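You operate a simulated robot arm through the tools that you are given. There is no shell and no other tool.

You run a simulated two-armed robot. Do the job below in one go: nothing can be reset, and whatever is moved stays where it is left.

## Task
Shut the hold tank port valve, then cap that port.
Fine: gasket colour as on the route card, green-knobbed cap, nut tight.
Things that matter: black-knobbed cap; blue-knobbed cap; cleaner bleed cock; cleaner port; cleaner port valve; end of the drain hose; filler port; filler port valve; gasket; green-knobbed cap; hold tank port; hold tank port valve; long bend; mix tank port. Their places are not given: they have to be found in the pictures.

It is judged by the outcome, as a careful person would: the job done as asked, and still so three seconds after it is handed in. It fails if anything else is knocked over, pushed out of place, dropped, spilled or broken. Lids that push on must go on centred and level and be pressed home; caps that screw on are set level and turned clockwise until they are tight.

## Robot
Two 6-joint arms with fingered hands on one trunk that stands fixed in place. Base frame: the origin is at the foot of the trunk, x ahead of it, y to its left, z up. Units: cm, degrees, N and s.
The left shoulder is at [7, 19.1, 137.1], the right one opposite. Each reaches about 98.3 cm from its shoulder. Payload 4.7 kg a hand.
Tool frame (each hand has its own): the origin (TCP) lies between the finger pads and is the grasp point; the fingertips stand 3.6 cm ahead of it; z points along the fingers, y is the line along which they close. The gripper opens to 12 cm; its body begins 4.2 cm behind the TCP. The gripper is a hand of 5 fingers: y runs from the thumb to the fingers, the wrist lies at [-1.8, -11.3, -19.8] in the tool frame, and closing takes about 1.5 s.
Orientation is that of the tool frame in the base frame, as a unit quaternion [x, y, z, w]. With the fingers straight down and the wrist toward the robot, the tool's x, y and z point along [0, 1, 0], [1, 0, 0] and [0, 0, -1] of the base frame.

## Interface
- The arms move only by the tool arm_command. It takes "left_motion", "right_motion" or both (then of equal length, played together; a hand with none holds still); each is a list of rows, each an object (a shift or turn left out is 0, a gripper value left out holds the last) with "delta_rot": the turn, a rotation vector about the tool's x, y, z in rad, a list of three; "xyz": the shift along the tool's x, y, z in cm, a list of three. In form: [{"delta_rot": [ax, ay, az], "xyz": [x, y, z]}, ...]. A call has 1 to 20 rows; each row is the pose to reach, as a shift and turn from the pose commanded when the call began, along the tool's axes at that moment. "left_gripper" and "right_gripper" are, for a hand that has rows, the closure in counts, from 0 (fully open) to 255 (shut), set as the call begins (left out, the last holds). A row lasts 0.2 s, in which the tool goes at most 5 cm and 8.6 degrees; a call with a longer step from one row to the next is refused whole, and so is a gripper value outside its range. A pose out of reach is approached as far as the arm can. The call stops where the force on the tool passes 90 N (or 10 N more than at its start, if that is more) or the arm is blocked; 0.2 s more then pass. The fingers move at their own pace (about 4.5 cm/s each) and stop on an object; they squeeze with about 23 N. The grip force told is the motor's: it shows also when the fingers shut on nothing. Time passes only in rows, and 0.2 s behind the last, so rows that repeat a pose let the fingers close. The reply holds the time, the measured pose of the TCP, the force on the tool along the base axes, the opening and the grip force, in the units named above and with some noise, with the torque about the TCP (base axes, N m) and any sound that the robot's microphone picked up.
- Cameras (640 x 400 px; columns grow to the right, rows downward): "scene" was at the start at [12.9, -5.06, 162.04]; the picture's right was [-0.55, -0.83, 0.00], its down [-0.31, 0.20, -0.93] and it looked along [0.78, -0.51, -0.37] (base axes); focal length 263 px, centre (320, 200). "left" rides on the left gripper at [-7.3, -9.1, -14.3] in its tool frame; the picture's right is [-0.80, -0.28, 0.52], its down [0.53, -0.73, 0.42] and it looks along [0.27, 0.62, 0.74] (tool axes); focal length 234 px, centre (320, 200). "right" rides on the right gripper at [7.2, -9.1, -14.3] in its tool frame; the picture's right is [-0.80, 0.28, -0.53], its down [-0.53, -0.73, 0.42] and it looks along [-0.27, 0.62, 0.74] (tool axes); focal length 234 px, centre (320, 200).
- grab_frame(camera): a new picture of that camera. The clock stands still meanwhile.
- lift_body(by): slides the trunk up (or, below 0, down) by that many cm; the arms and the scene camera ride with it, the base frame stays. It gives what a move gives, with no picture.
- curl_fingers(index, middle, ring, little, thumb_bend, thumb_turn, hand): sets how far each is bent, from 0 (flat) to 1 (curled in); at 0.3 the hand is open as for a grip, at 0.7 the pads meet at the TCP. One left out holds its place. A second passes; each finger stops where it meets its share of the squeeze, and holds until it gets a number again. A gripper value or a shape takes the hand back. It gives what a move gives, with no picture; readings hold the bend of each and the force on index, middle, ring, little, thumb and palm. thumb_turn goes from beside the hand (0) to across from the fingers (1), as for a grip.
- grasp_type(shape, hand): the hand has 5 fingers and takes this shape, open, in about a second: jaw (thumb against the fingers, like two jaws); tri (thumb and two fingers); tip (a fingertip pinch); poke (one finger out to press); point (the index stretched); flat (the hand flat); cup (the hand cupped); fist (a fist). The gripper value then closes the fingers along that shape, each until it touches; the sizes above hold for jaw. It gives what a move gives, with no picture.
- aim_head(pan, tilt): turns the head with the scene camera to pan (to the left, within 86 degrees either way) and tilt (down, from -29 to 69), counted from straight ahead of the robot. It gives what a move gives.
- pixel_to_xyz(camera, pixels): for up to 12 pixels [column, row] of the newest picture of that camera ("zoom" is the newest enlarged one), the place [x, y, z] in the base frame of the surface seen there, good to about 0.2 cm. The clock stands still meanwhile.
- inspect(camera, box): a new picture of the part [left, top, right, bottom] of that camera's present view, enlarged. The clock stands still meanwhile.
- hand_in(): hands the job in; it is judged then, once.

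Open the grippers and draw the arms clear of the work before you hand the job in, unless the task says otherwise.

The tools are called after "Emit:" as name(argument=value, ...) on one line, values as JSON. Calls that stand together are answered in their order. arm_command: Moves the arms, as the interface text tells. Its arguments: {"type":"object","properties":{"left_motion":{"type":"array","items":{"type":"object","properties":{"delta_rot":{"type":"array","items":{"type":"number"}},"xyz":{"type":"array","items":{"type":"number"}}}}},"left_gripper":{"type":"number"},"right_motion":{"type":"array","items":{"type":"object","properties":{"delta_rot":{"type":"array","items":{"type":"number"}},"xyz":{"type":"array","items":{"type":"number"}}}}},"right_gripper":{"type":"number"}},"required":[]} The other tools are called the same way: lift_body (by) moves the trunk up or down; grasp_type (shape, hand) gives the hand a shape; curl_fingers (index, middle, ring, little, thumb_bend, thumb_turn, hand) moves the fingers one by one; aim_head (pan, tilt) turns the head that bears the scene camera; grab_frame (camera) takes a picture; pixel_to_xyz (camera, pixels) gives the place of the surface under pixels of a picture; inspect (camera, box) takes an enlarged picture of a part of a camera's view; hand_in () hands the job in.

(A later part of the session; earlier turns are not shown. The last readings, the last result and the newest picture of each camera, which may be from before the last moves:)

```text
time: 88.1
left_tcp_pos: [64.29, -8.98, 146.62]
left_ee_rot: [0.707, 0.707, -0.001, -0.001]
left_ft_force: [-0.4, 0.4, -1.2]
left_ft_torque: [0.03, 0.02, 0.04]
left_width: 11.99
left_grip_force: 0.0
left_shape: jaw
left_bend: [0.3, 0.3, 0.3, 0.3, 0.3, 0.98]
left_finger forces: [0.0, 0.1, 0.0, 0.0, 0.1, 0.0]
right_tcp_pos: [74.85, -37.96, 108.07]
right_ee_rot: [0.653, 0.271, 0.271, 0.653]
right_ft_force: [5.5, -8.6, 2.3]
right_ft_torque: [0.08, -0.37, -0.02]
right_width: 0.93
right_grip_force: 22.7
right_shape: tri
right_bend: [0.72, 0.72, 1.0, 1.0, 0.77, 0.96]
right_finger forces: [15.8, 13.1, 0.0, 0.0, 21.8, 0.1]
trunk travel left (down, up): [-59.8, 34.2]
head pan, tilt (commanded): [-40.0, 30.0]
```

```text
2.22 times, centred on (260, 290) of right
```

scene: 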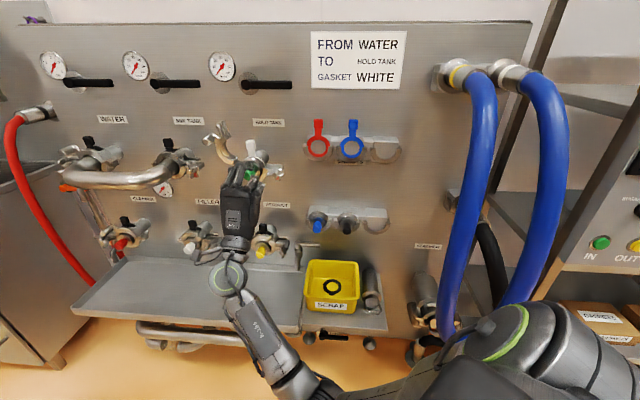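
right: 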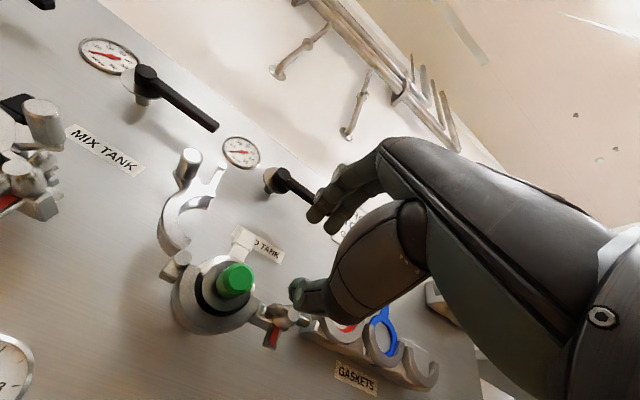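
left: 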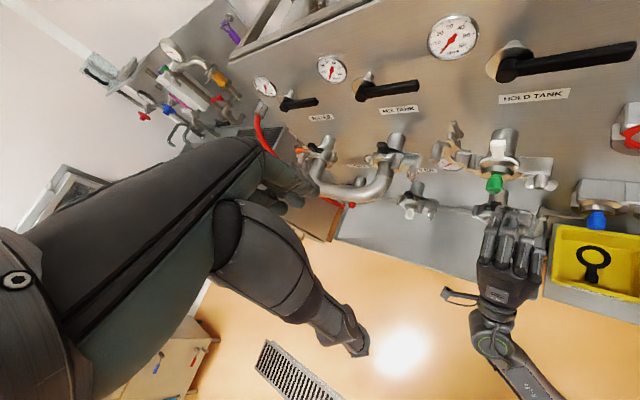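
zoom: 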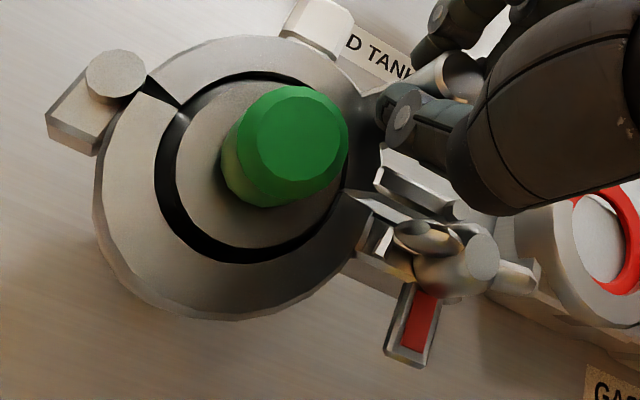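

Almost closed. I press on along the arc in small steps, watching for the reaction of the clamp seating.

Emit:
arm_command(right_motion=[{"xyz": [-0.11, -0.27, 0]}, {"xyz": [-0.21, -0.53, 0]}, {"xyz": [-0.3, -0.8, 0]}, {"xyz": [-0.39, -1.06, 0]}])

Emit:
inspect(camera="left", box=[460, 115, 540, 185])

Emit:
inspect(camera="right", box=[180, 200, 340, 380])

```text
time: 89.1
left_tcp_pos: [64.29, -8.77, 146.73]
left_ee_rot: [0.707, 0.708, 0.0, 0.0]
left_ft_force: [0.2, -0.6, 0.5]
left_ft_torque: [0.0, 0.0, -0.03]
left_width: 11.98
left_grip_force: 0.1
left_shape: jaw
left_bend: [0.3, 0.3, 0.3, 0.3, 0.3, 0.98]
left_finger forces: [0.0, 0.1, 0.0, 0.0, 0.1, 0.1]
right_tcp_pos: [74.55, -37.95, 107.27]
right_ee_rot: [0.652, 0.272, 0.272, 0.654]
right_ft_force: [12.8, -3.5, 14.6]
right_ft_torque: [-0.11, -0.47, 0.07]
right_width: 0.97
right_grip_force: 23.3
right_shape: tri
right_bend: [0.71, 0.72, 1.0, 1.0, 0.77, 0.96]
right_finger forces: [20.0, 5.4, 0.0, 0.1, 15.4, 0.0]
trunk travel left (down, up): [-59.8, 34.2]
head pan, tilt (commanded): [-40.0, 30.0]
```

```text
5.71 times, centred on (500, 150) of left
```

zoom: 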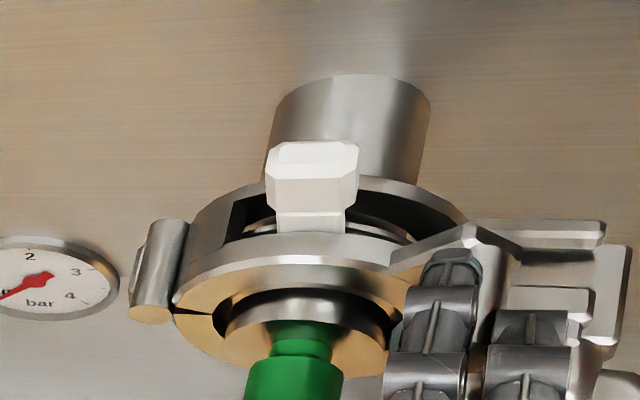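

```text
2.22 times, centred on (260, 290) of right
```

zoom: 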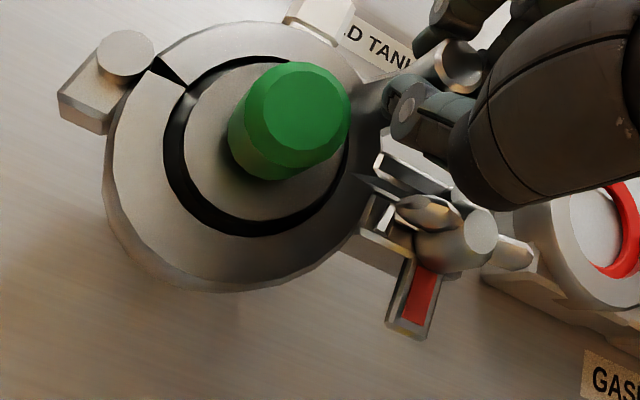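

The clamp has seated: the reaction rose to ~15 N and the halves meet like on the other ports. I ease up slightly, release the peg and back off to look.

Emit:
arm_command(right_motion=[{"xyz": [0.1, 0.3, 0]}, {"xyz": [0.1, 0.3, 0]}])

Emit:
arm_command(right_motion=[{"xyz": [0, 0, 0]}, {"xyz": [0, 0, 0]}, {"xyz": [0, 0, 0]}, {"xyz": [0, 0, 0]}], right_gripper=120)

Emit:
arm_command(right_motion=[{"xyz": [0, 0, -1.5]}, {"xyz": [0, 0, -4]}, {"xyz": [0, 0, -7.5]}])

Emit:
inspect(camera="left", box=[460, 115, 560, 195])

Emit:
inspect(camera="right", box=[160, 200, 360, 380])

Emit:
inspect(camera="scene", box=[215, 130, 305, 200])

```text
time: 89.7
left_tcp_pos: [64.29, -8.81, 146.63]
left_ee_rot: [0.707, 0.707, 0.0, 0.001]
left_ft_force: [-0.9, 0.4, -0.1]
left_ft_torque: [0.02, 0.03, 0.0]
left_width: 11.98
left_grip_force: 0.0
left_shape: jaw
left_bend: [0.3, 0.3, 0.3, 0.3, 0.3, 0.98]
left_finger forces: [0.1, 0.1, 0.0, 0.0, 0.0, 0.0]
right_tcp_pos: [74.55, -37.99, 107.36]
right_ee_rot: [0.653, 0.272, 0.27, 0.653]
right_ft_force: [7.3, -2.2, 7.5]
right_ft_torque: [-0.01, -0.38, 0.02]
right_width: 0.99
right_grip_force: 22.4
right_shape: tri
right_bend: [0.71, 0.72, 1.0, 1.0, 0.77, 0.96]
right_finger forces: [17.0, 6.9, 0.0, 0.0, 18.2, 0.0]
trunk travel left (down, up): [-59.8, 34.2]
head pan, tilt (commanded): [-40.0, 30.0]
```

```text
time: 90.7
left_tcp_pos: [63.78, -8.44, 147.08]
left_ee_rot: [0.707, 0.708, 0.0, 0.003]
left_ft_force: [0.8, 0.1, 0.4]
left_ft_torque: [-0.01, 0.03, -0.03]
left_width: 11.99
left_grip_force: 0.0
left_shape: jaw
left_bend: [0.3, 0.3, 0.3, 0.3, 0.3, 0.98]
left_finger forces: [0.0, 0.1, 0.0, 0.1, 0.1, 0.0]
right_tcp_pos: [74.25, -37.69, 107.88]
right_ee_rot: [0.652, 0.271, 0.272, 0.655]
right_ft_force: [-10.3, 11.3, 17.9]
right_ft_torque: [0.25, 0.23, 0.03]
right_width: 5.19
right_grip_force: 0.0
right_shape: tri
right_bend: [0.74, 0.44, 0.99, 0.99, 0.77, 1.0]
right_finger forces: [0.1, 0.0, 0.0, 0.0, 23.5, 0.0]
trunk travel left (down, up): [-59.8, 34.2]
head pan, tilt (commanded): [-40.0, 30.0]
```

```text
time: 91.5
left_tcp_pos: [64.11, -8.7, 146.74]
left_ee_rot: [0.707, 0.707, -0.001, 0.002]
left_ft_force: [-0.1, 0.1, -0.2]
left_ft_torque: [0.02, 0.0, -0.02]
left_width: 11.97
left_grip_force: 0.0
left_shape: jaw
left_bend: [0.3, 0.3, 0.3, 0.3, 0.3, 0.98]
left_finger forces: [0.0, 0.1, 0.1, 0.1, 0.0, 0.1]
right_tcp_pos: [69.16, -32.77, 107.68]
right_ee_rot: [0.653, 0.271, 0.269, 0.654]
right_ft_force: [-0.2, 0.5, 0.9]
right_ft_torque: [0.03, 0.02, 0.0]
right_width: 6.32
right_grip_force: 0.0
right_shape: tri
right_bend: [0.74, 0.44, 0.99, 0.99, 0.69, 1.0]
right_finger forces: [0.0, 0.0, 0.0, 0.0, 0.0, 0.0]
trunk travel left (down, up): [-59.8, 34.2]
head pan, tilt (commanded): [-40.0, 30.0]
```

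```text
5.00 times, centred on (510, 155) of left
```

zoom: 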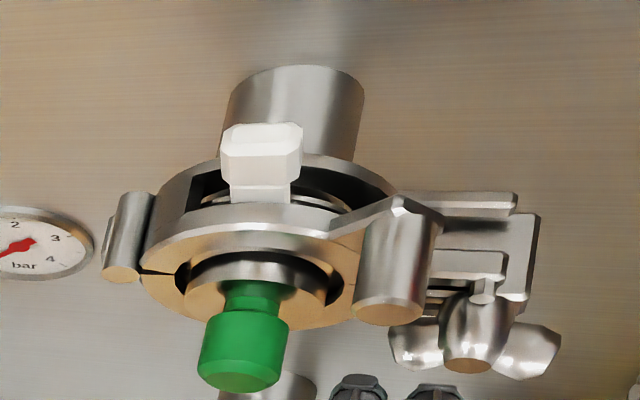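

```text
2.22 times, centred on (260, 290) of right
```

zoom: 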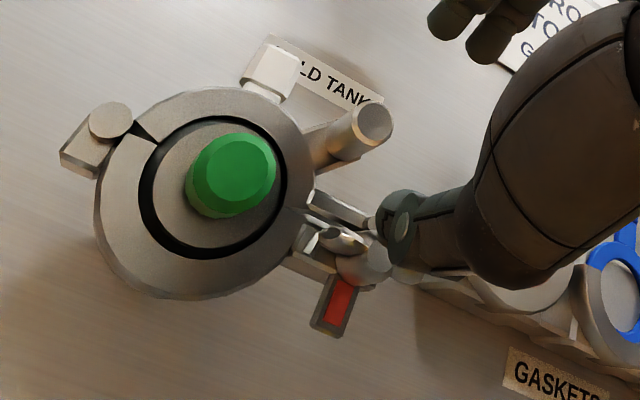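

```text
5.71 times, centred on (260, 165) of scene
```

zoom: 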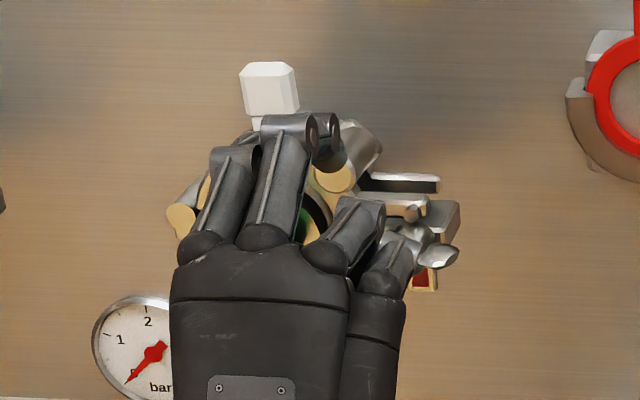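

The clamp is shut and looks like the other ports'. Next the wing nut: I measure it and its surroundings in the left and right views.

Emit:
inspect(camera="left", box=[520, 140, 590, 200])

Emit:
pixel_to_xyz(camera="zoom", pixels=[[170, 215], [170, 245], [110, 210], [80, 200], [220, 215], [260, 230], [195, 140], [180, 95], [170, 160], [240, 120], [205, 165], [130, 190]])

Emit:
inspect(camera="right", box=[280, 270, 380, 350])

```text
6.67 times, centred on (555, 170) of left
```

zoom: 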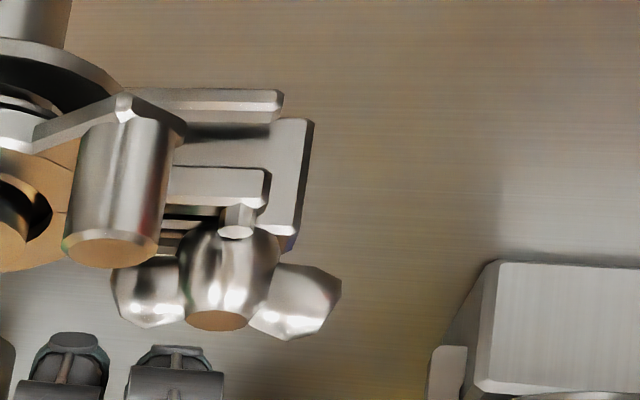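

```text
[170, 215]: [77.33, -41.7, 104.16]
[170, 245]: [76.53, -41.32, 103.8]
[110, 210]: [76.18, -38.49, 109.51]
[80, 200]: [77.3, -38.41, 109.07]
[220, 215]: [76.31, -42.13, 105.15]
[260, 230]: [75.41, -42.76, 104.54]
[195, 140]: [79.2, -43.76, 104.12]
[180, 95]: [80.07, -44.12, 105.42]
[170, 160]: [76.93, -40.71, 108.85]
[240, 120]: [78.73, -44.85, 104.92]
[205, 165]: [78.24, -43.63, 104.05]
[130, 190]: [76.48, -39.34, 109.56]
```

```text
5.00 times, centred on (330, 310) of right
```

zoom: 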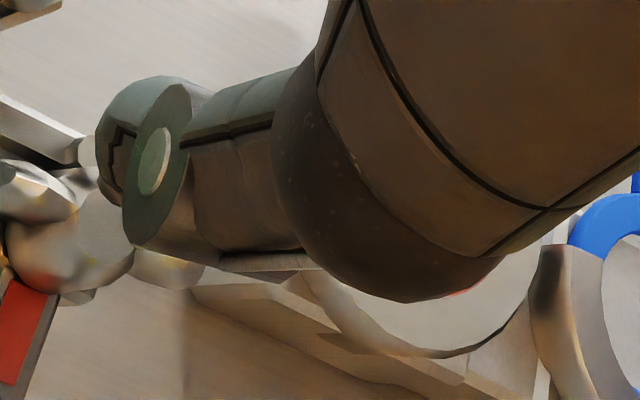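

I query the right pixels: barrel end (215,320), wings (150,290) and (300,300), tine tips (237,215), (220,185).

Emit:
pixel_to_xyz(camera="left", pixels=[[539, 188], [542, 180], [529, 184], [525, 183], [552, 185], [557, 183], [542, 173], [540, 168]])

Emit:
inspect(camera="left", box=[520, 140, 590, 200])

Emit:
pixel_to_xyz(camera="zoom", pixels=[[215, 320], [230, 255], [230, 290], [150, 290], [120, 290], [145, 320], [300, 295], [330, 290], [290, 325], [237, 218], [220, 185], [110, 225]])

```text
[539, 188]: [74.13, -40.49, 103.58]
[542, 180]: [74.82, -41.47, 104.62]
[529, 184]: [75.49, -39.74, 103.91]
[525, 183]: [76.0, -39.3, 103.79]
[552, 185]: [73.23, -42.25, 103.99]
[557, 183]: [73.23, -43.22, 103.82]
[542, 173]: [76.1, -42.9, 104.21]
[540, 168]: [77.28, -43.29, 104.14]
```

```text
6.67 times, centred on (555, 170) of left
```

zoom: 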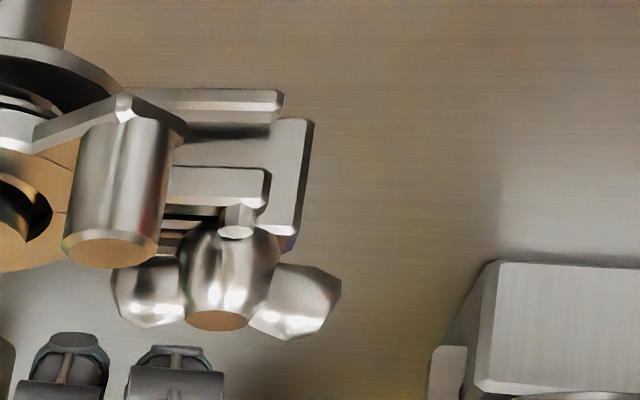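

```text
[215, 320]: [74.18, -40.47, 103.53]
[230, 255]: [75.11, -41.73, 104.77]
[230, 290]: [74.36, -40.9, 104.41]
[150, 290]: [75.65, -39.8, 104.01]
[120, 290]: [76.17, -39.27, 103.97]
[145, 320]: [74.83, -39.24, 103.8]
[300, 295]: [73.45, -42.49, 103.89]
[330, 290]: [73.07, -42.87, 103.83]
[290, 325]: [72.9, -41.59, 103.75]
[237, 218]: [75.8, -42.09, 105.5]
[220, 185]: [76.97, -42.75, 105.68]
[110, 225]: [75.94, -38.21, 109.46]
```

Nut axis ≈(s -23.75, z 103.8), wings from s≈-26.2 to -21.3 at D≈80.7–82.5. I check the red indicator and prepare the pointing finger; first I query the red part.

Emit:
inspect(camera="scene", box=[255, 145, 305, 195])

Emit:
pixel_to_xyz(camera="zoom", pixels=[[265, 265], [270, 285], [250, 265], [290, 260], [300, 215], [330, 180], [240, 180], [280, 140], [240, 120], [310, 150]])

Emit:
grasp_type(hand="right", shape="poke")

Emit:
grab_frame(camera="right")

Emit:
inspect(camera="left", box=[440, 120, 600, 260])

```text
8.00 times, centred on (280, 170) of scene
```

zoom: 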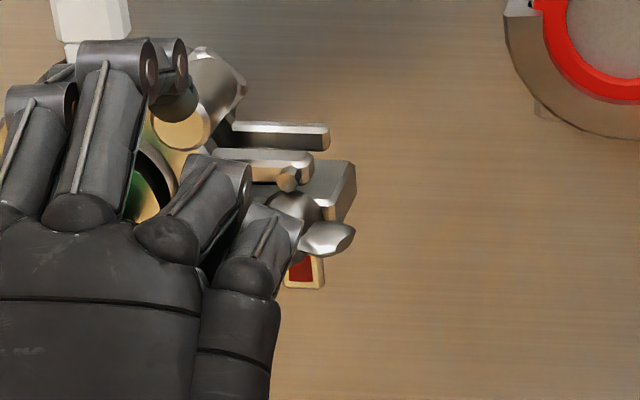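

```text
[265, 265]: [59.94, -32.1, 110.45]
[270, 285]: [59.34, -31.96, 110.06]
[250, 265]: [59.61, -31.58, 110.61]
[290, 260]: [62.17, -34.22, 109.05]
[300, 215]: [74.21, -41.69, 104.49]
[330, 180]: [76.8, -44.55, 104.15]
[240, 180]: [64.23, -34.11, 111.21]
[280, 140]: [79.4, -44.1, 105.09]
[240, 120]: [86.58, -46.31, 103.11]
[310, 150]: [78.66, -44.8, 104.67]
```

```text
time: 92.4
left_tcp_pos: [64.36, -8.85, 146.74]
left_ee_rot: [0.707, 0.707, 0.0, 0.0]
left_ft_force: [-0.3, -0.4, -0.5]
left_ft_torque: [0.0, 0.0, 0.02]
left_width: 11.98
left_grip_force: 0.1
left_shape: jaw
left_bend: [0.3, 0.3, 0.3, 0.3, 0.3, 0.98]
left_finger forces: [0.0, 0.1, 0.1, 0.0, 0.0, 0.0]
right_tcp_pos: [69.3, -32.81, 107.61]
right_ee_rot: [0.653, 0.272, 0.271, 0.653]
right_ft_force: [0.5, 0.2, -0.1]
right_ft_torque: [0.02, 0.0, -0.03]
right_width: 0.01
right_grip_force: 0.0
right_shape: poke
right_bend: [0.7, 0.7, 0.99, 0.99, 1.0, 1.0]
right_finger forces: [0.1, 0.0, 0.0, 0.1, 0.1, 0.0]
trunk travel left (down, up): [-59.8, 34.2]
head pan, tilt (commanded): [-40.0, 30.0]
```

```text
taken
```

right: 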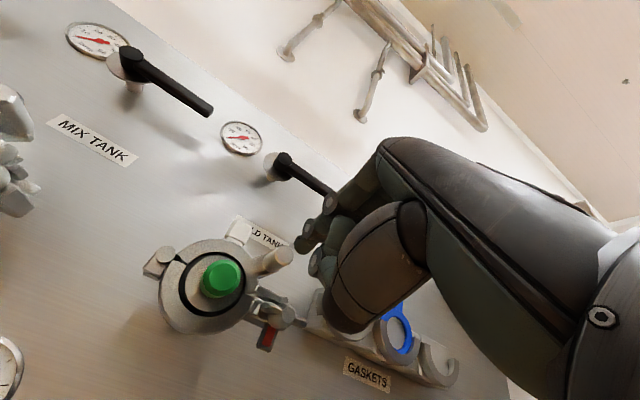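

```text
2.86 times, centred on (520, 190) of left
```

zoom: 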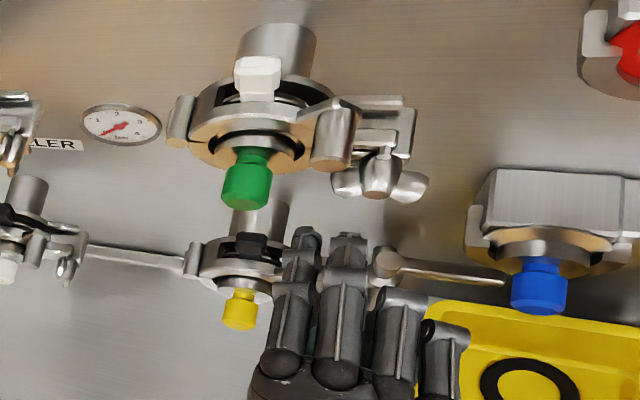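

Poke uses two fingers bent; I try the 'point' shape (index stretched) instead and look where its tip is.

Emit:
grasp_type(hand="right", shape="point")

Emit:
grab_frame(camera="right")

Emit:
inspect(camera="left", box=[440, 120, 600, 260])

Emit:
inspect(camera="scene", box=[215, 120, 315, 200])

```text
time: 93.3
left_tcp_pos: [64.2, -8.8, 146.78]
left_ee_rot: [0.707, 0.707, -0.001, 0.0]
left_ft_force: [-0.3, 0.3, -0.4]
left_ft_torque: [-0.01, 0.01, -0.01]
left_width: 11.98
left_grip_force: 0.1
left_shape: jaw
left_bend: [0.3, 0.3, 0.3, 0.3, 0.3, 0.98]
left_finger forces: [0.0, 0.1, 0.1, 0.0, 0.0, 0.0]
right_tcp_pos: [69.29, -32.81, 107.65]
right_ee_rot: [0.653, 0.271, 0.27, 0.653]
right_ft_force: [0.4, -0.3, 0.3]
right_ft_torque: [-0.01, -0.02, 0.03]
right_width: 0.01
right_grip_force: 0.0
right_shape: point
right_bend: [0.19, 1.0, 1.0, 1.0, 0.98, 0.88]
right_finger forces: [0.0, 0.1, 0.1, 0.0, 0.1, 0.0]
trunk travel left (down, up): [-59.8, 34.2]
head pan, tilt (commanded): [-40.0, 30.0]
```

```text
taken
```

right: 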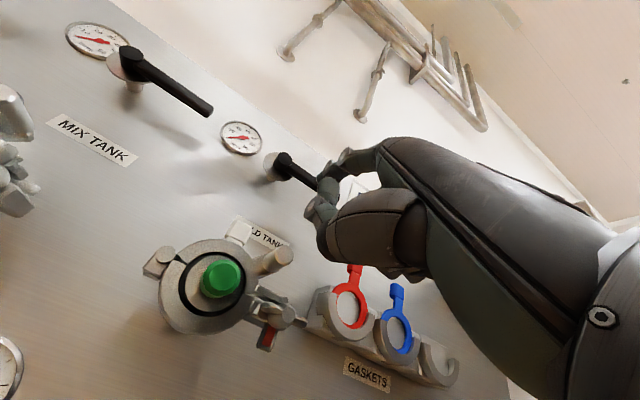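

```text
2.86 times, centred on (520, 190) of left
```

zoom: 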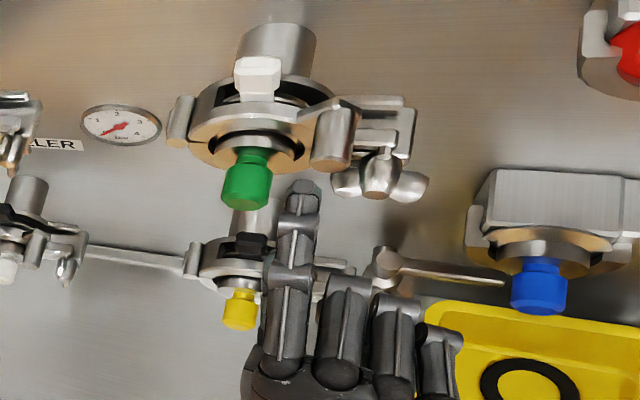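

```text
5.00 times, centred on (265, 160) of scene
```

zoom: 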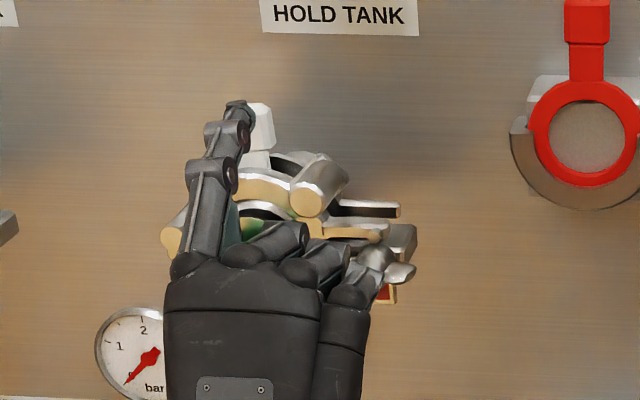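

The stretched index slants upward, so I'd rather grip the nut with the tri pinch (fingers on top, thumb below) and turn the hand clockwise. I take the tri shape and move in front of the nut.

Emit:
grasp_type(hand="right", shape="tri")

Emit:
arm_command(right_motion=[{"xyz": [-1.2, -1.8, 0]}, {"xyz": [-2.45, -3.6, 1]}, {"xyz": [-2.45, -3.6, 2.5]}, {"xyz": [-2.45, -3.6, 2.5]}], right_gripper=120)

Emit:
inspect(camera="right", box=[200, 180, 380, 340])

Emit:
inspect(camera="left", box=[480, 130, 600, 220])

```text
time: 94.2
left_tcp_pos: [64.21, -8.88, 146.64]
left_ee_rot: [0.707, 0.707, -0.001, 0.0]
left_ft_force: [0.2, 0.5, -0.4]
left_ft_torque: [0.01, 0.02, -0.03]
left_width: 11.97
left_grip_force: 0.0
left_shape: jaw
left_bend: [0.3, 0.3, 0.3, 0.3, 0.3, 0.98]
left_finger forces: [0.1, 0.0, 0.0, 0.0, 0.0, 0.0]
right_tcp_pos: [69.31, -32.71, 107.7]
right_ee_rot: [0.653, 0.271, 0.27, 0.653]
right_ft_force: [-0.7, -0.5, -0.3]
right_ft_torque: [0.02, 0.03, -0.01]
right_width: 11.99
right_grip_force: 0.0
right_shape: tri
right_bend: [0.3, 0.3, 0.99, 0.99, 0.3, 0.97]
right_finger forces: [0.1, 0.0, 0.0, 0.0, 0.1, 0.0]
trunk travel left (down, up): [-59.8, 34.2]
head pan, tilt (commanded): [-40.0, 30.0]
```

```text
time: 95.2
left_tcp_pos: [64.28, -8.86, 146.68]
left_ee_rot: [0.707, 0.707, 0.0, 0.0]
left_ft_force: [-0.4, 0.7, -0.5]
left_ft_torque: [-0.02, -0.01, -0.02]
left_width: 11.94
left_grip_force: 0.1
left_shape: jaw
left_bend: [0.3, 0.3, 0.3, 0.3, 0.3, 0.98]
left_finger forces: [0.1, 0.1, 0.1, 0.0, 0.0, 0.1]
right_tcp_pos: [69.29, -36.16, 103.94]
right_ee_rot: [0.653, 0.271, 0.27, 0.653]
right_ft_force: [0.1, -0.3, -0.1]
right_ft_torque: [-0.02, 0.03, 0.01]
right_width: 6.37
right_grip_force: 0.1
right_shape: tri
right_bend: [0.74, 0.44, 0.99, 0.99, 0.69, 1.0]
right_finger forces: [0.0, 0.0, 0.1, 0.1, 0.0, 0.0]
trunk travel left (down, up): [-59.8, 34.2]
head pan, tilt (commanded): [-40.0, 30.0]
```

```text
2.50 times, centred on (290, 260) of right
```

zoom: 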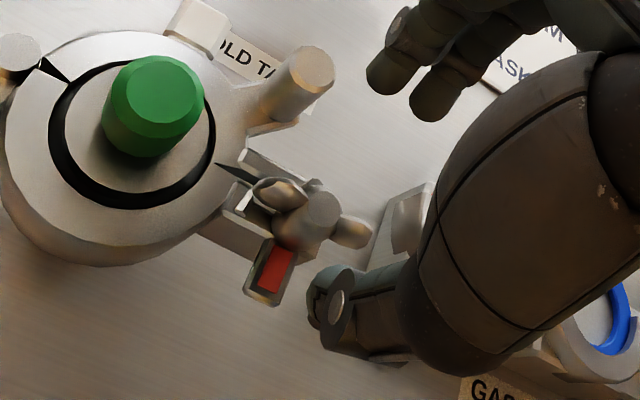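

```text
4.44 times, centred on (540, 175) of left
```

zoom: 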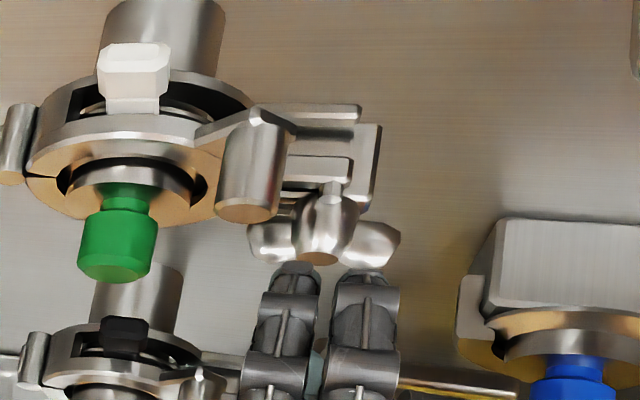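

The nut is straight ahead. To miss the peg, I first narrow the opening to ~3.5 cm, then advance 5 cm and close.

Emit:
arm_command(right_motion=[{"xyz": [-0.1, 0.05, 0]}, {"xyz": [-0.1, 0.05, 0]}, {"xyz": [-0.1, 0.05, 1.5]}, {"xyz": [-0.1, 0.05, 3]}, {"xyz": [-0.1, 0.05, 4.2]}, {"xyz": [-0.1, 0.05, 5]}, {"xyz": [-0.1, 0.05, 5]}], right_gripper=178)

Emit:
inspect(camera="right", box=[200, 180, 380, 340])

Emit:
inspect(camera="left", box=[480, 130, 600, 220])

```text
time: 96.8
left_tcp_pos: [64.25, -8.67, 146.72]
left_ee_rot: [0.707, 0.707, 0.001, 0.0]
left_ft_force: [0.0, -0.2, 0.6]
left_ft_torque: [-0.02, -0.04, 0.0]
left_width: 11.99
left_grip_force: 0.0
left_shape: jaw
left_bend: [0.3, 0.3, 0.3, 0.3, 0.3, 0.98]
left_finger forces: [0.0, 0.0, 0.0, 0.0, 0.1, 0.1]
right_tcp_pos: [72.82, -39.87, 104.03]
right_ee_rot: [0.653, 0.271, 0.27, 0.654]
right_ft_force: [0.5, 0.0, 0.2]
right_ft_torque: [0.04, -0.01, 0.01]
right_width: 3.66
right_grip_force: 0.1
right_shape: tri
right_bend: [0.74, 0.54, 0.99, 0.99, 0.74, 1.0]
right_finger forces: [0.1, 0.0, 0.1, 0.0, 0.1, 0.1]
trunk travel left (down, up): [-59.8, 34.2]
head pan, tilt (commanded): [-40.0, 30.0]
```

```text
2.50 times, centred on (290, 260) of right
```

zoom: 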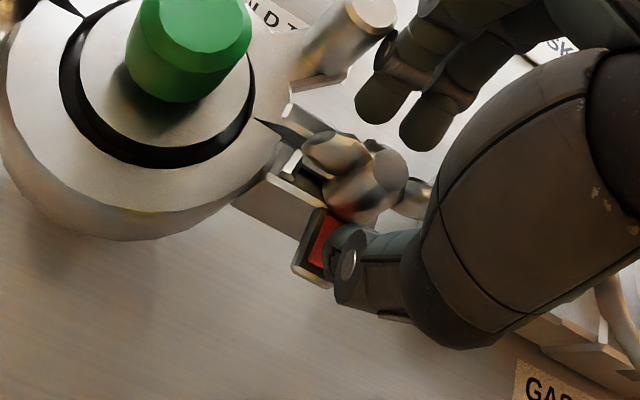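

```text
4.44 times, centred on (540, 175) of left
```

zoom: 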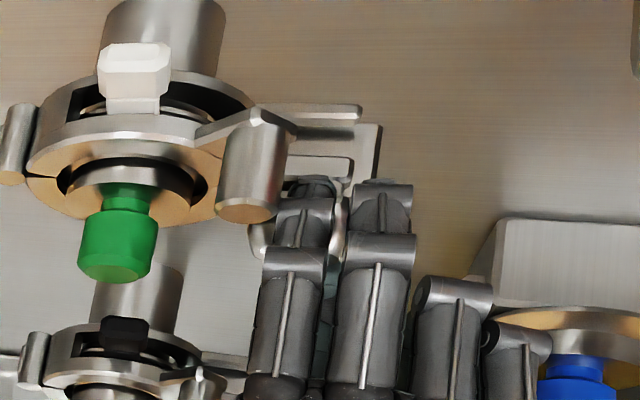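

The fingers straddle the nut with no contact. I close the grip on it.

Emit:
arm_command(right_motion=[{"xyz": [0, 0, 0]}, {"xyz": [0, 0, 0]}, {"xyz": [0, 0, 0]}, {"xyz": [0, 0, 0]}], right_gripper=255)

Emit:
inspect(camera="right", box=[200, 180, 380, 340])

Emit:
inspect(camera="left", box=[480, 130, 600, 220])

```text
time: 97.8
left_tcp_pos: [64.2, -8.86, 146.73]
left_ee_rot: [0.707, 0.707, 0.0, 0.0]
left_ft_force: [-1.0, -0.5, -0.1]
left_ft_torque: [-0.01, 0.05, 0.01]
left_width: 11.98
left_grip_force: 0.1
left_shape: jaw
left_bend: [0.3, 0.3, 0.3, 0.3, 0.3, 0.98]
left_finger forces: [0.0, 0.0, 0.0, 0.0, 0.0, 0.1]
right_tcp_pos: [72.82, -39.91, 103.78]
right_ee_rot: [0.653, 0.271, 0.269, 0.654]
right_ft_force: [0.3, -0.8, 0.5]
right_ft_torque: [-0.09, -0.01, 0.0]
right_width: 1.14
right_grip_force: 22.9
right_shape: tri
right_bend: [0.71, 0.7, 1.0, 1.0, 0.74, 1.0]
right_finger forces: [10.6, 9.4, 0.0, 0.0, 19.0, 0.0]
trunk travel left (down, up): [-59.8, 34.2]
head pan, tilt (commanded): [-40.0, 30.0]
```

```text
2.50 times, centred on (290, 260) of right
```

zoom: 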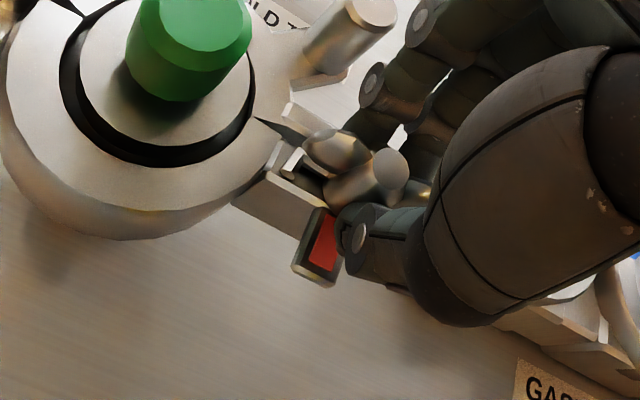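

```text
4.44 times, centred on (540, 175) of left
```

zoom: 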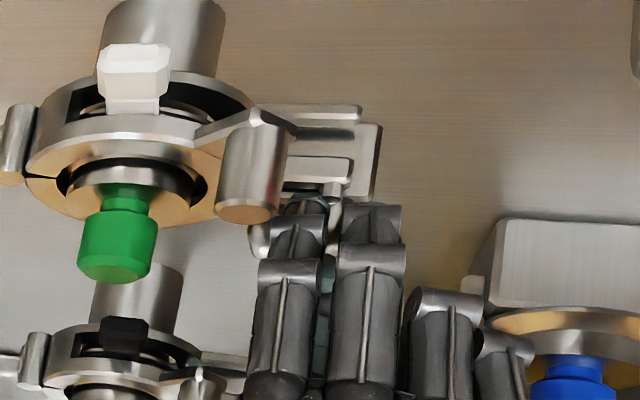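

Nut gripped (10.6/9.4/19 N). I turn the hand clockwise about the nut's axis, first 45°.

Emit:
arm_command(right_motion=[{"delta_rot": [0, 0, 0.1309], "xyz": [-0.01, -0.05, 0]}, {"delta_rot": [0, 0, 0.2618], "xyz": [-0.01, -0.11, 0]}, {"delta_rot": [0, 0, 0.3927], "xyz": [-0.01, -0.16, 0]}, {"delta_rot": [0, 0, 0.5236], "xyz": [0.0, -0.21, 0]}, {"delta_rot": [0, 0, 0.6545], "xyz": [0.02, -0.26, 0]}, {"delta_rot": [0, 0, 0.7854], "xyz": [0.05, -0.31, 0]}])

Emit:
inspect(camera="right", box=[200, 180, 380, 340])

Emit:
inspect(camera="left", box=[480, 130, 600, 220])

Emit:
inspect(camera="scene", box=[225, 130, 315, 200])

```text
time: 99.2
left_tcp_pos: [64.08, -8.84, 146.69]
left_ee_rot: [0.707, 0.707, 0.0, 0.0]
left_ft_force: [0.3, -0.1, -0.1]
left_ft_torque: [0.02, 0.01, -0.01]
left_width: 11.96
left_grip_force: 0.2
left_shape: jaw
left_bend: [0.3, 0.3, 0.3, 0.3, 0.3, 0.98]
left_finger forces: [0.0, 0.0, 0.1, 0.1, 0.1, 0.0]
right_tcp_pos: [72.77, -39.9, 103.65]
right_ee_rot: [0.707, 0.0, 0.5, 0.5]
right_ft_force: [-4.0, -3.0, -0.6]
right_ft_torque: [-0.02, 0.01, -0.18]
right_width: 1.16
right_grip_force: 23.0
right_shape: tri
right_bend: [0.71, 0.7, 1.0, 1.0, 0.74, 1.0]
right_finger forces: [11.3, 13.9, 0.1, 0.1, 19.1, 0.0]
trunk travel left (down, up): [-59.8, 34.2]
head pan, tilt (commanded): [-40.0, 30.0]
```

```text
2.50 times, centred on (290, 260) of right
```

zoom: 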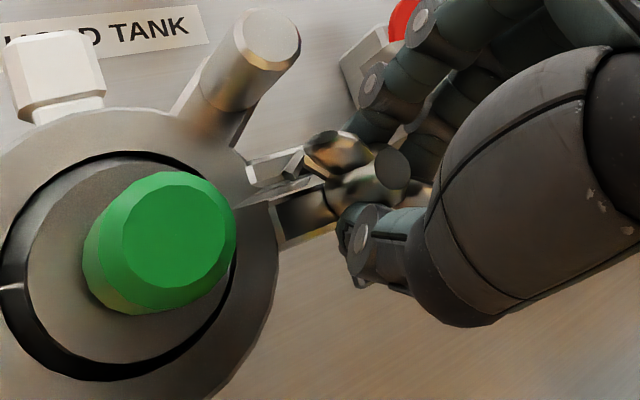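

```text
4.44 times, centred on (540, 175) of left
```

zoom: 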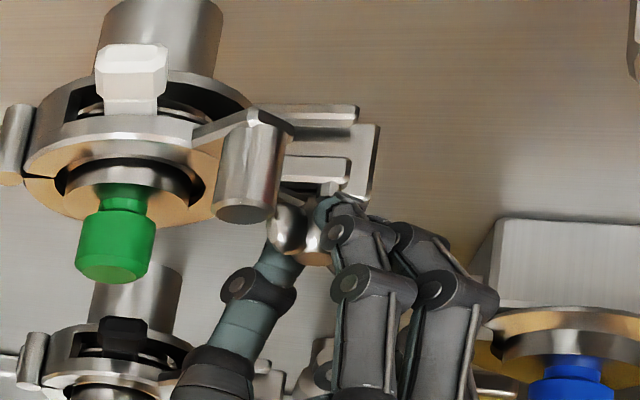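

```text
5.71 times, centred on (270, 165) of scene
```

zoom: 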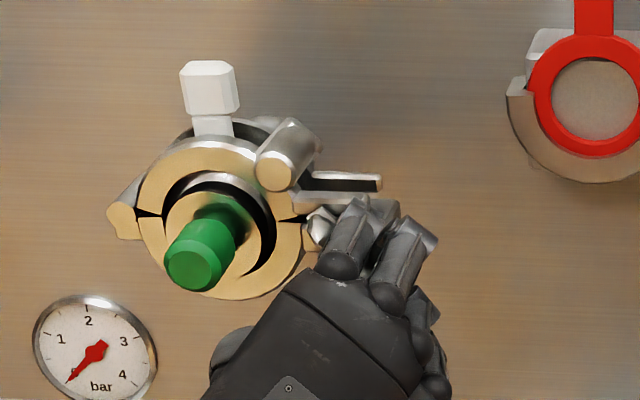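

The nut turns with the hand. I continue another 45°.

Emit:
arm_command(right_motion=[{"delta_rot": [0, 0, 0.1309], "xyz": [-0.01, -0.05, 0]}, {"delta_rot": [0, 0, 0.2618], "xyz": [-0.01, -0.11, 0]}, {"delta_rot": [0, 0, 0.3927], "xyz": [-0.01, -0.16, 0]}, {"delta_rot": [0, 0, 0.5236], "xyz": [0.0, -0.21, 0]}, {"delta_rot": [0, 0, 0.6545], "xyz": [0.02, -0.26, 0]}, {"delta_rot": [0, 0, 0.7854], "xyz": [0.05, -0.31, 0]}])

Emit:
inspect(camera="right", box=[200, 180, 380, 340])

Emit:
inspect(camera="left", box=[480, 130, 600, 220])

Emit:
inspect(camera="scene", box=[225, 130, 315, 200])

```text
time: 100.6
left_tcp_pos: [64.25, -9.08, 146.81]
left_ee_rot: [0.707, 0.707, 0.0, 0.0]
left_ft_force: [0.0, 0.0, 0.0]
left_ft_torque: [0.0, 0.02, 0.05]
left_width: 12.01
left_grip_force: 0.0
left_shape: jaw
left_bend: [0.3, 0.3, 0.3, 0.3, 0.3, 0.98]
left_finger forces: [0.0, 0.1, 0.0, 0.1, 0.0, 0.1]
right_tcp_pos: [73.0, -39.87, 103.29]
right_ee_rot: [0.654, -0.271, 0.653, 0.27]
right_ft_force: [-11.6, -4.3, -8.4]
right_ft_torque: [0.15, 0.2, -0.42]
right_width: 1.11
right_grip_force: 22.7
right_shape: tri
right_bend: [0.71, 0.7, 1.0, 1.0, 0.74, 1.0]
right_finger forces: [13.6, 18.1, 0.1, 0.0, 17.6, 0.1]
trunk travel left (down, up): [-59.8, 34.2]
head pan, tilt (commanded): [-40.0, 30.0]
```

```text
2.50 times, centred on (290, 260) of right
```

zoom: 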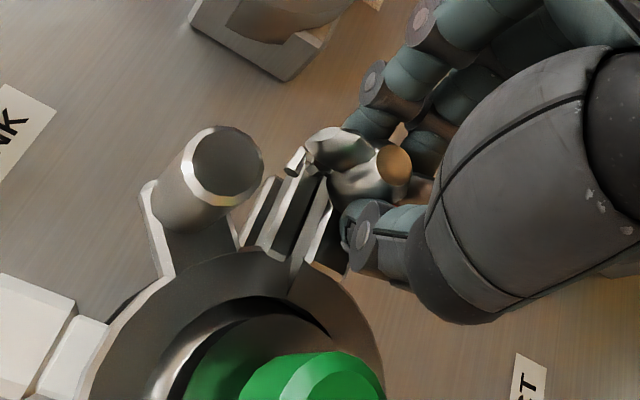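

```text
4.44 times, centred on (540, 175) of left
```

zoom: 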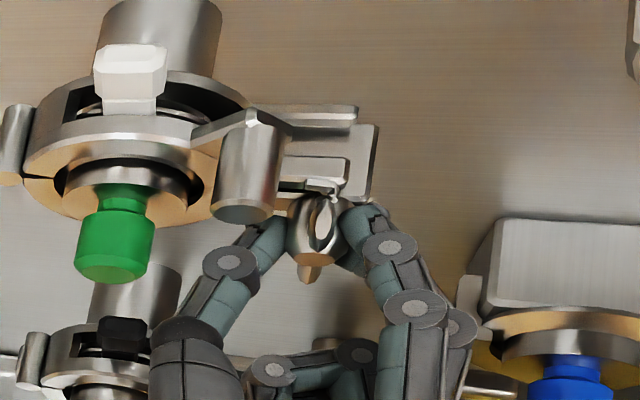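

```text
5.71 times, centred on (270, 165) of scene
```

zoom: 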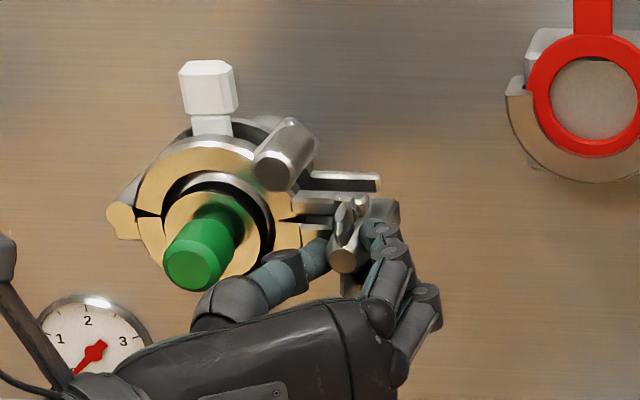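

Wings are now vertical, like on the tight ports, but no clear torque rise yet. I try turning further (30° more) to feel whether it is tight.

Emit:
arm_command(right_motion=[{"delta_rot": [0, 0, 0.1309], "xyz": [-0.06, -0.25, 0]}, {"delta_rot": [0, 0, 0.2618], "xyz": [-0.06, -0.3, 0]}, {"delta_rot": [0, 0, 0.3927], "xyz": [-0.06, -0.35, 0]}, {"delta_rot": [0, 0, 0.5236], "xyz": [-0.05, -0.4, 0]}])

Emit:
inspect(camera="right", box=[200, 180, 380, 340])

Emit:
inspect(camera="left", box=[480, 130, 600, 220])

Emit:
inspect(camera="scene", box=[225, 130, 315, 200])

```text
time: 101.6
left_tcp_pos: [63.85, -9.06, 146.99]
left_ee_rot: [0.707, 0.707, 0.002, 0.0]
left_ft_force: [-0.2, -0.3, 0.3]
left_ft_torque: [0.02, 0.03, 0.01]
left_width: 12.0
left_grip_force: 0.1
left_shape: jaw
left_bend: [0.3, 0.3, 0.3, 0.3, 0.3, 0.98]
left_finger forces: [0.0, 0.0, 0.1, 0.1, 0.1, 0.0]
right_tcp_pos: [72.94, -39.73, 103.64]
right_ee_rot: [0.559, -0.432, 0.702, 0.091]
right_ft_force: [-13.5, -12.3, 2.8]
right_ft_torque: [-0.32, 0.39, -0.79]
right_width: 1.11
right_grip_force: 22.4
right_shape: tri
right_bend: [0.71, 0.65, 1.0, 1.0, 0.74, 1.0]
right_finger forces: [14.3, 24.6, 0.1, 0.0, 18.0, 0.0]
trunk travel left (down, up): [-59.8, 34.2]
head pan, tilt (commanded): [-40.0, 30.0]
```

```text
2.50 times, centred on (290, 260) of right
```

zoom: 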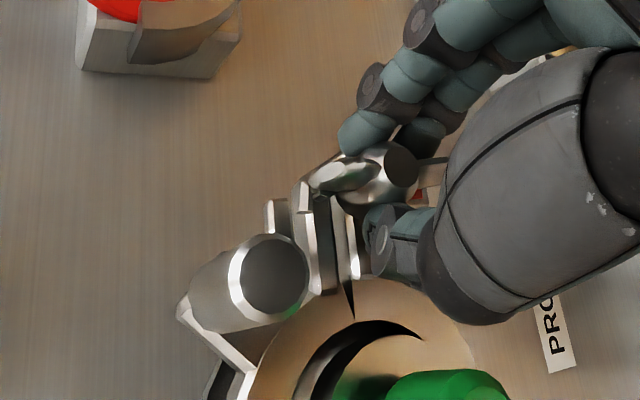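

```text
4.44 times, centred on (540, 175) of left
```

zoom: 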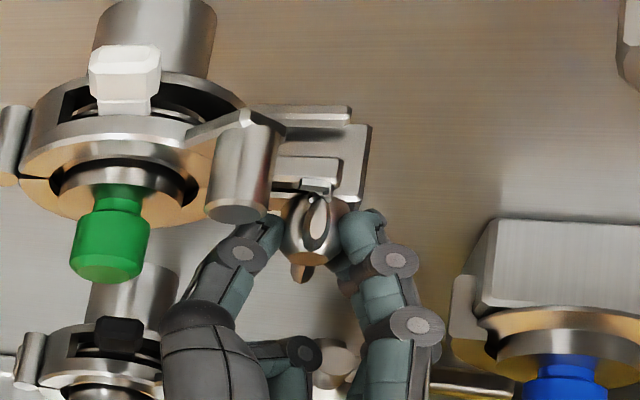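

```text
5.71 times, centred on (270, 165) of scene
```

zoom: 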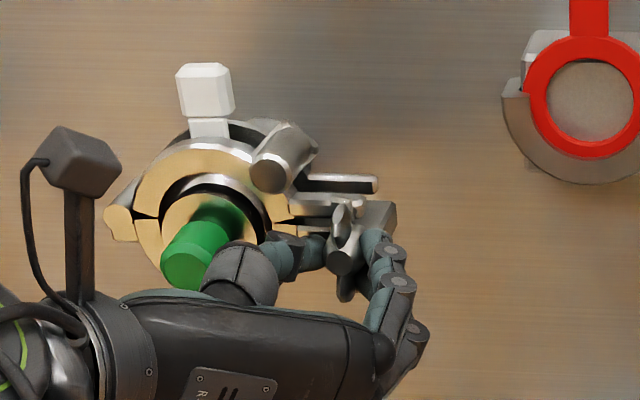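

The nut no longer turns (wings stay vertical while the hand went 30° further) and the reaction is about 0.5 Nm, so it is tight. I apply a touch more to be sure.

Emit:
arm_command(right_motion=[{"delta_rot": [0, 0, 0.08], "xyz": [0, -0.05, 0]}, {"delta_rot": [0, 0, 0.14], "xyz": [0, -0.08, 0]}, {"delta_rot": [0, 0, 0.14], "xyz": [0, -0.08, 0]}])

Emit:
inspect(camera="scene", box=[245, 140, 305, 195])

Emit:
inspect(camera="left", box=[500, 130, 580, 200])

```text
time: 102.4
left_tcp_pos: [63.74, -9.18, 146.9]
left_ee_rot: [0.707, 0.708, 0.002, 0.0]
left_ft_force: [-0.5, 0.3, -0.2]
left_ft_torque: [-0.02, 0.04, -0.02]
left_width: 11.99
left_grip_force: 0.0
left_shape: jaw
left_bend: [0.3, 0.3, 0.3, 0.3, 0.3, 0.98]
left_finger forces: [0.0, 0.0, 0.0, 0.1, 0.0, 0.1]
right_tcp_pos: [72.99, -39.71, 103.55]
right_ee_rot: [0.528, -0.469, 0.707, 0.043]
right_ft_force: [-17.0, -20.1, 9.5]
right_ft_torque: [-0.44, 0.44, -0.96]
right_width: 1.09
right_grip_force: 22.7
right_shape: tri
right_bend: [0.71, 0.64, 1.0, 1.0, 0.74, 1.0]
right_finger forces: [17.1, 29.4, 0.0, 0.0, 16.9, 0.0]
trunk travel left (down, up): [-59.8, 34.2]
head pan, tilt (commanded): [-40.0, 30.0]
```

```text
7.27 times, centred on (275, 168) of scene
```

zoom: 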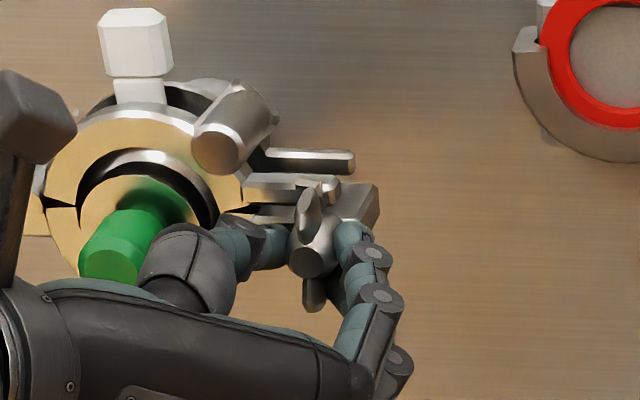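

```text
5.71 times, centred on (540, 165) of left
```

zoom: 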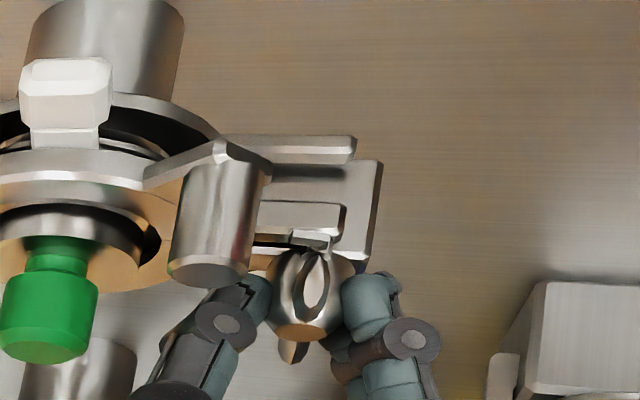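

Reaction is now ~0.6 Nm with the wings still upright: tight. I ease the twist back, open the fingers slightly and withdraw.

Emit:
arm_command(right_motion=[{"delta_rot": [0, 0, -0.12], "xyz": [0, 0.06, 0]}, {"delta_rot": [0, 0, -0.25], "xyz": [0, 0.12, 0]}, {"delta_rot": [0, 0, -0.38], "xyz": [0, 0.2, 0]}, {"delta_rot": [0, 0, -0.5], "xyz": [0.0, 0.3, 0]}])

Emit:
arm_command(right_motion=[{"xyz": [0, 0, 0]}, {"xyz": [0, 0, 0]}, {"xyz": [0, 0, 0]}], right_gripper=180)

Emit:
inspect(camera="left", box=[500, 130, 580, 200])

Emit:
inspect(camera="right", box=[200, 180, 380, 340])

```text
time: 103.4
left_tcp_pos: [64.06, -8.92, 146.81]
left_ee_rot: [0.707, 0.708, 0.0, 0.001]
left_ft_force: [-0.6, 0.1, 0.3]
left_ft_torque: [0.01, 0.02, -0.01]
left_width: 12.0
left_grip_force: 0.0
left_shape: jaw
left_bend: [0.3, 0.3, 0.3, 0.3, 0.3, 0.98]
left_finger forces: [0.0, 0.1, 0.1, 0.0, 0.0, 0.0]
right_tcp_pos: [73.2, -39.52, 103.31]
right_ee_rot: [0.629, -0.322, 0.673, 0.216]
right_ft_force: [-9.0, -9.4, 5.0]
right_ft_torque: [-0.21, 0.03, -0.52]
right_width: 1.09
right_grip_force: 22.7
right_shape: tri
right_bend: [0.71, 0.67, 1.0, 1.0, 0.75, 1.0]
right_finger forces: [15.2, 15.1, 0.0, 0.1, 16.4, 0.1]
trunk travel left (down, up): [-59.8, 34.2]
head pan, tilt (commanded): [-40.0, 30.0]
```

```text
time: 104.2
left_tcp_pos: [64.14, -8.79, 146.8]
left_ee_rot: [0.707, 0.708, 0.0, -0.001]
left_ft_force: [-0.8, -0.4, -0.4]
left_ft_torque: [0.01, 0.01, -0.03]
left_width: 11.97
left_grip_force: 0.0
left_shape: jaw
left_bend: [0.3, 0.3, 0.3, 0.3, 0.3, 0.98]
left_finger forces: [0.1, 0.0, 0.1, 0.0, 0.1, 0.0]
right_tcp_pos: [73.22, -39.65, 103.21]
right_ee_rot: [0.63, -0.323, 0.672, 0.216]
right_ft_force: [-0.6, -0.2, 0.1]
right_ft_torque: [-0.01, 0.01, -0.03]
right_width: 3.51
right_grip_force: 0.1
right_shape: tri
right_bend: [0.74, 0.54, 0.99, 0.99, 0.74, 1.0]
right_finger forces: [0.0, 0.0, 0.0, 0.0, 0.0, 0.1]
trunk travel left (down, up): [-59.8, 34.2]
head pan, tilt (commanded): [-40.0, 30.0]
```

```text
5.71 times, centred on (540, 165) of left
```

zoom: 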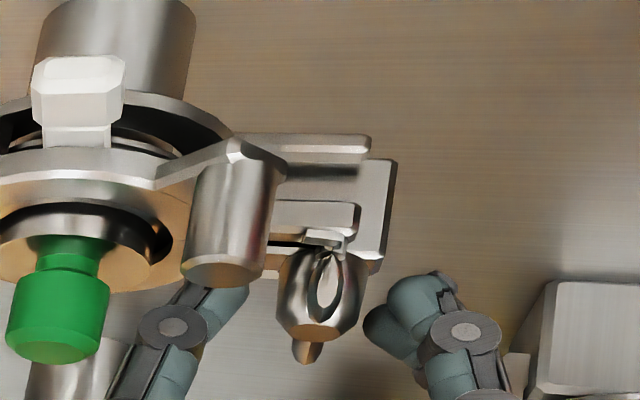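

```text
2.50 times, centred on (290, 260) of right
```

zoom: 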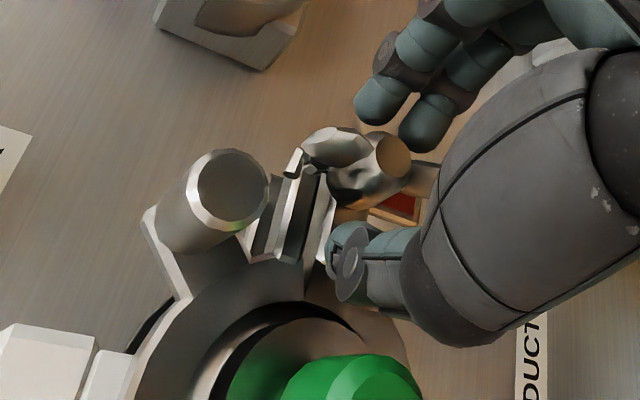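

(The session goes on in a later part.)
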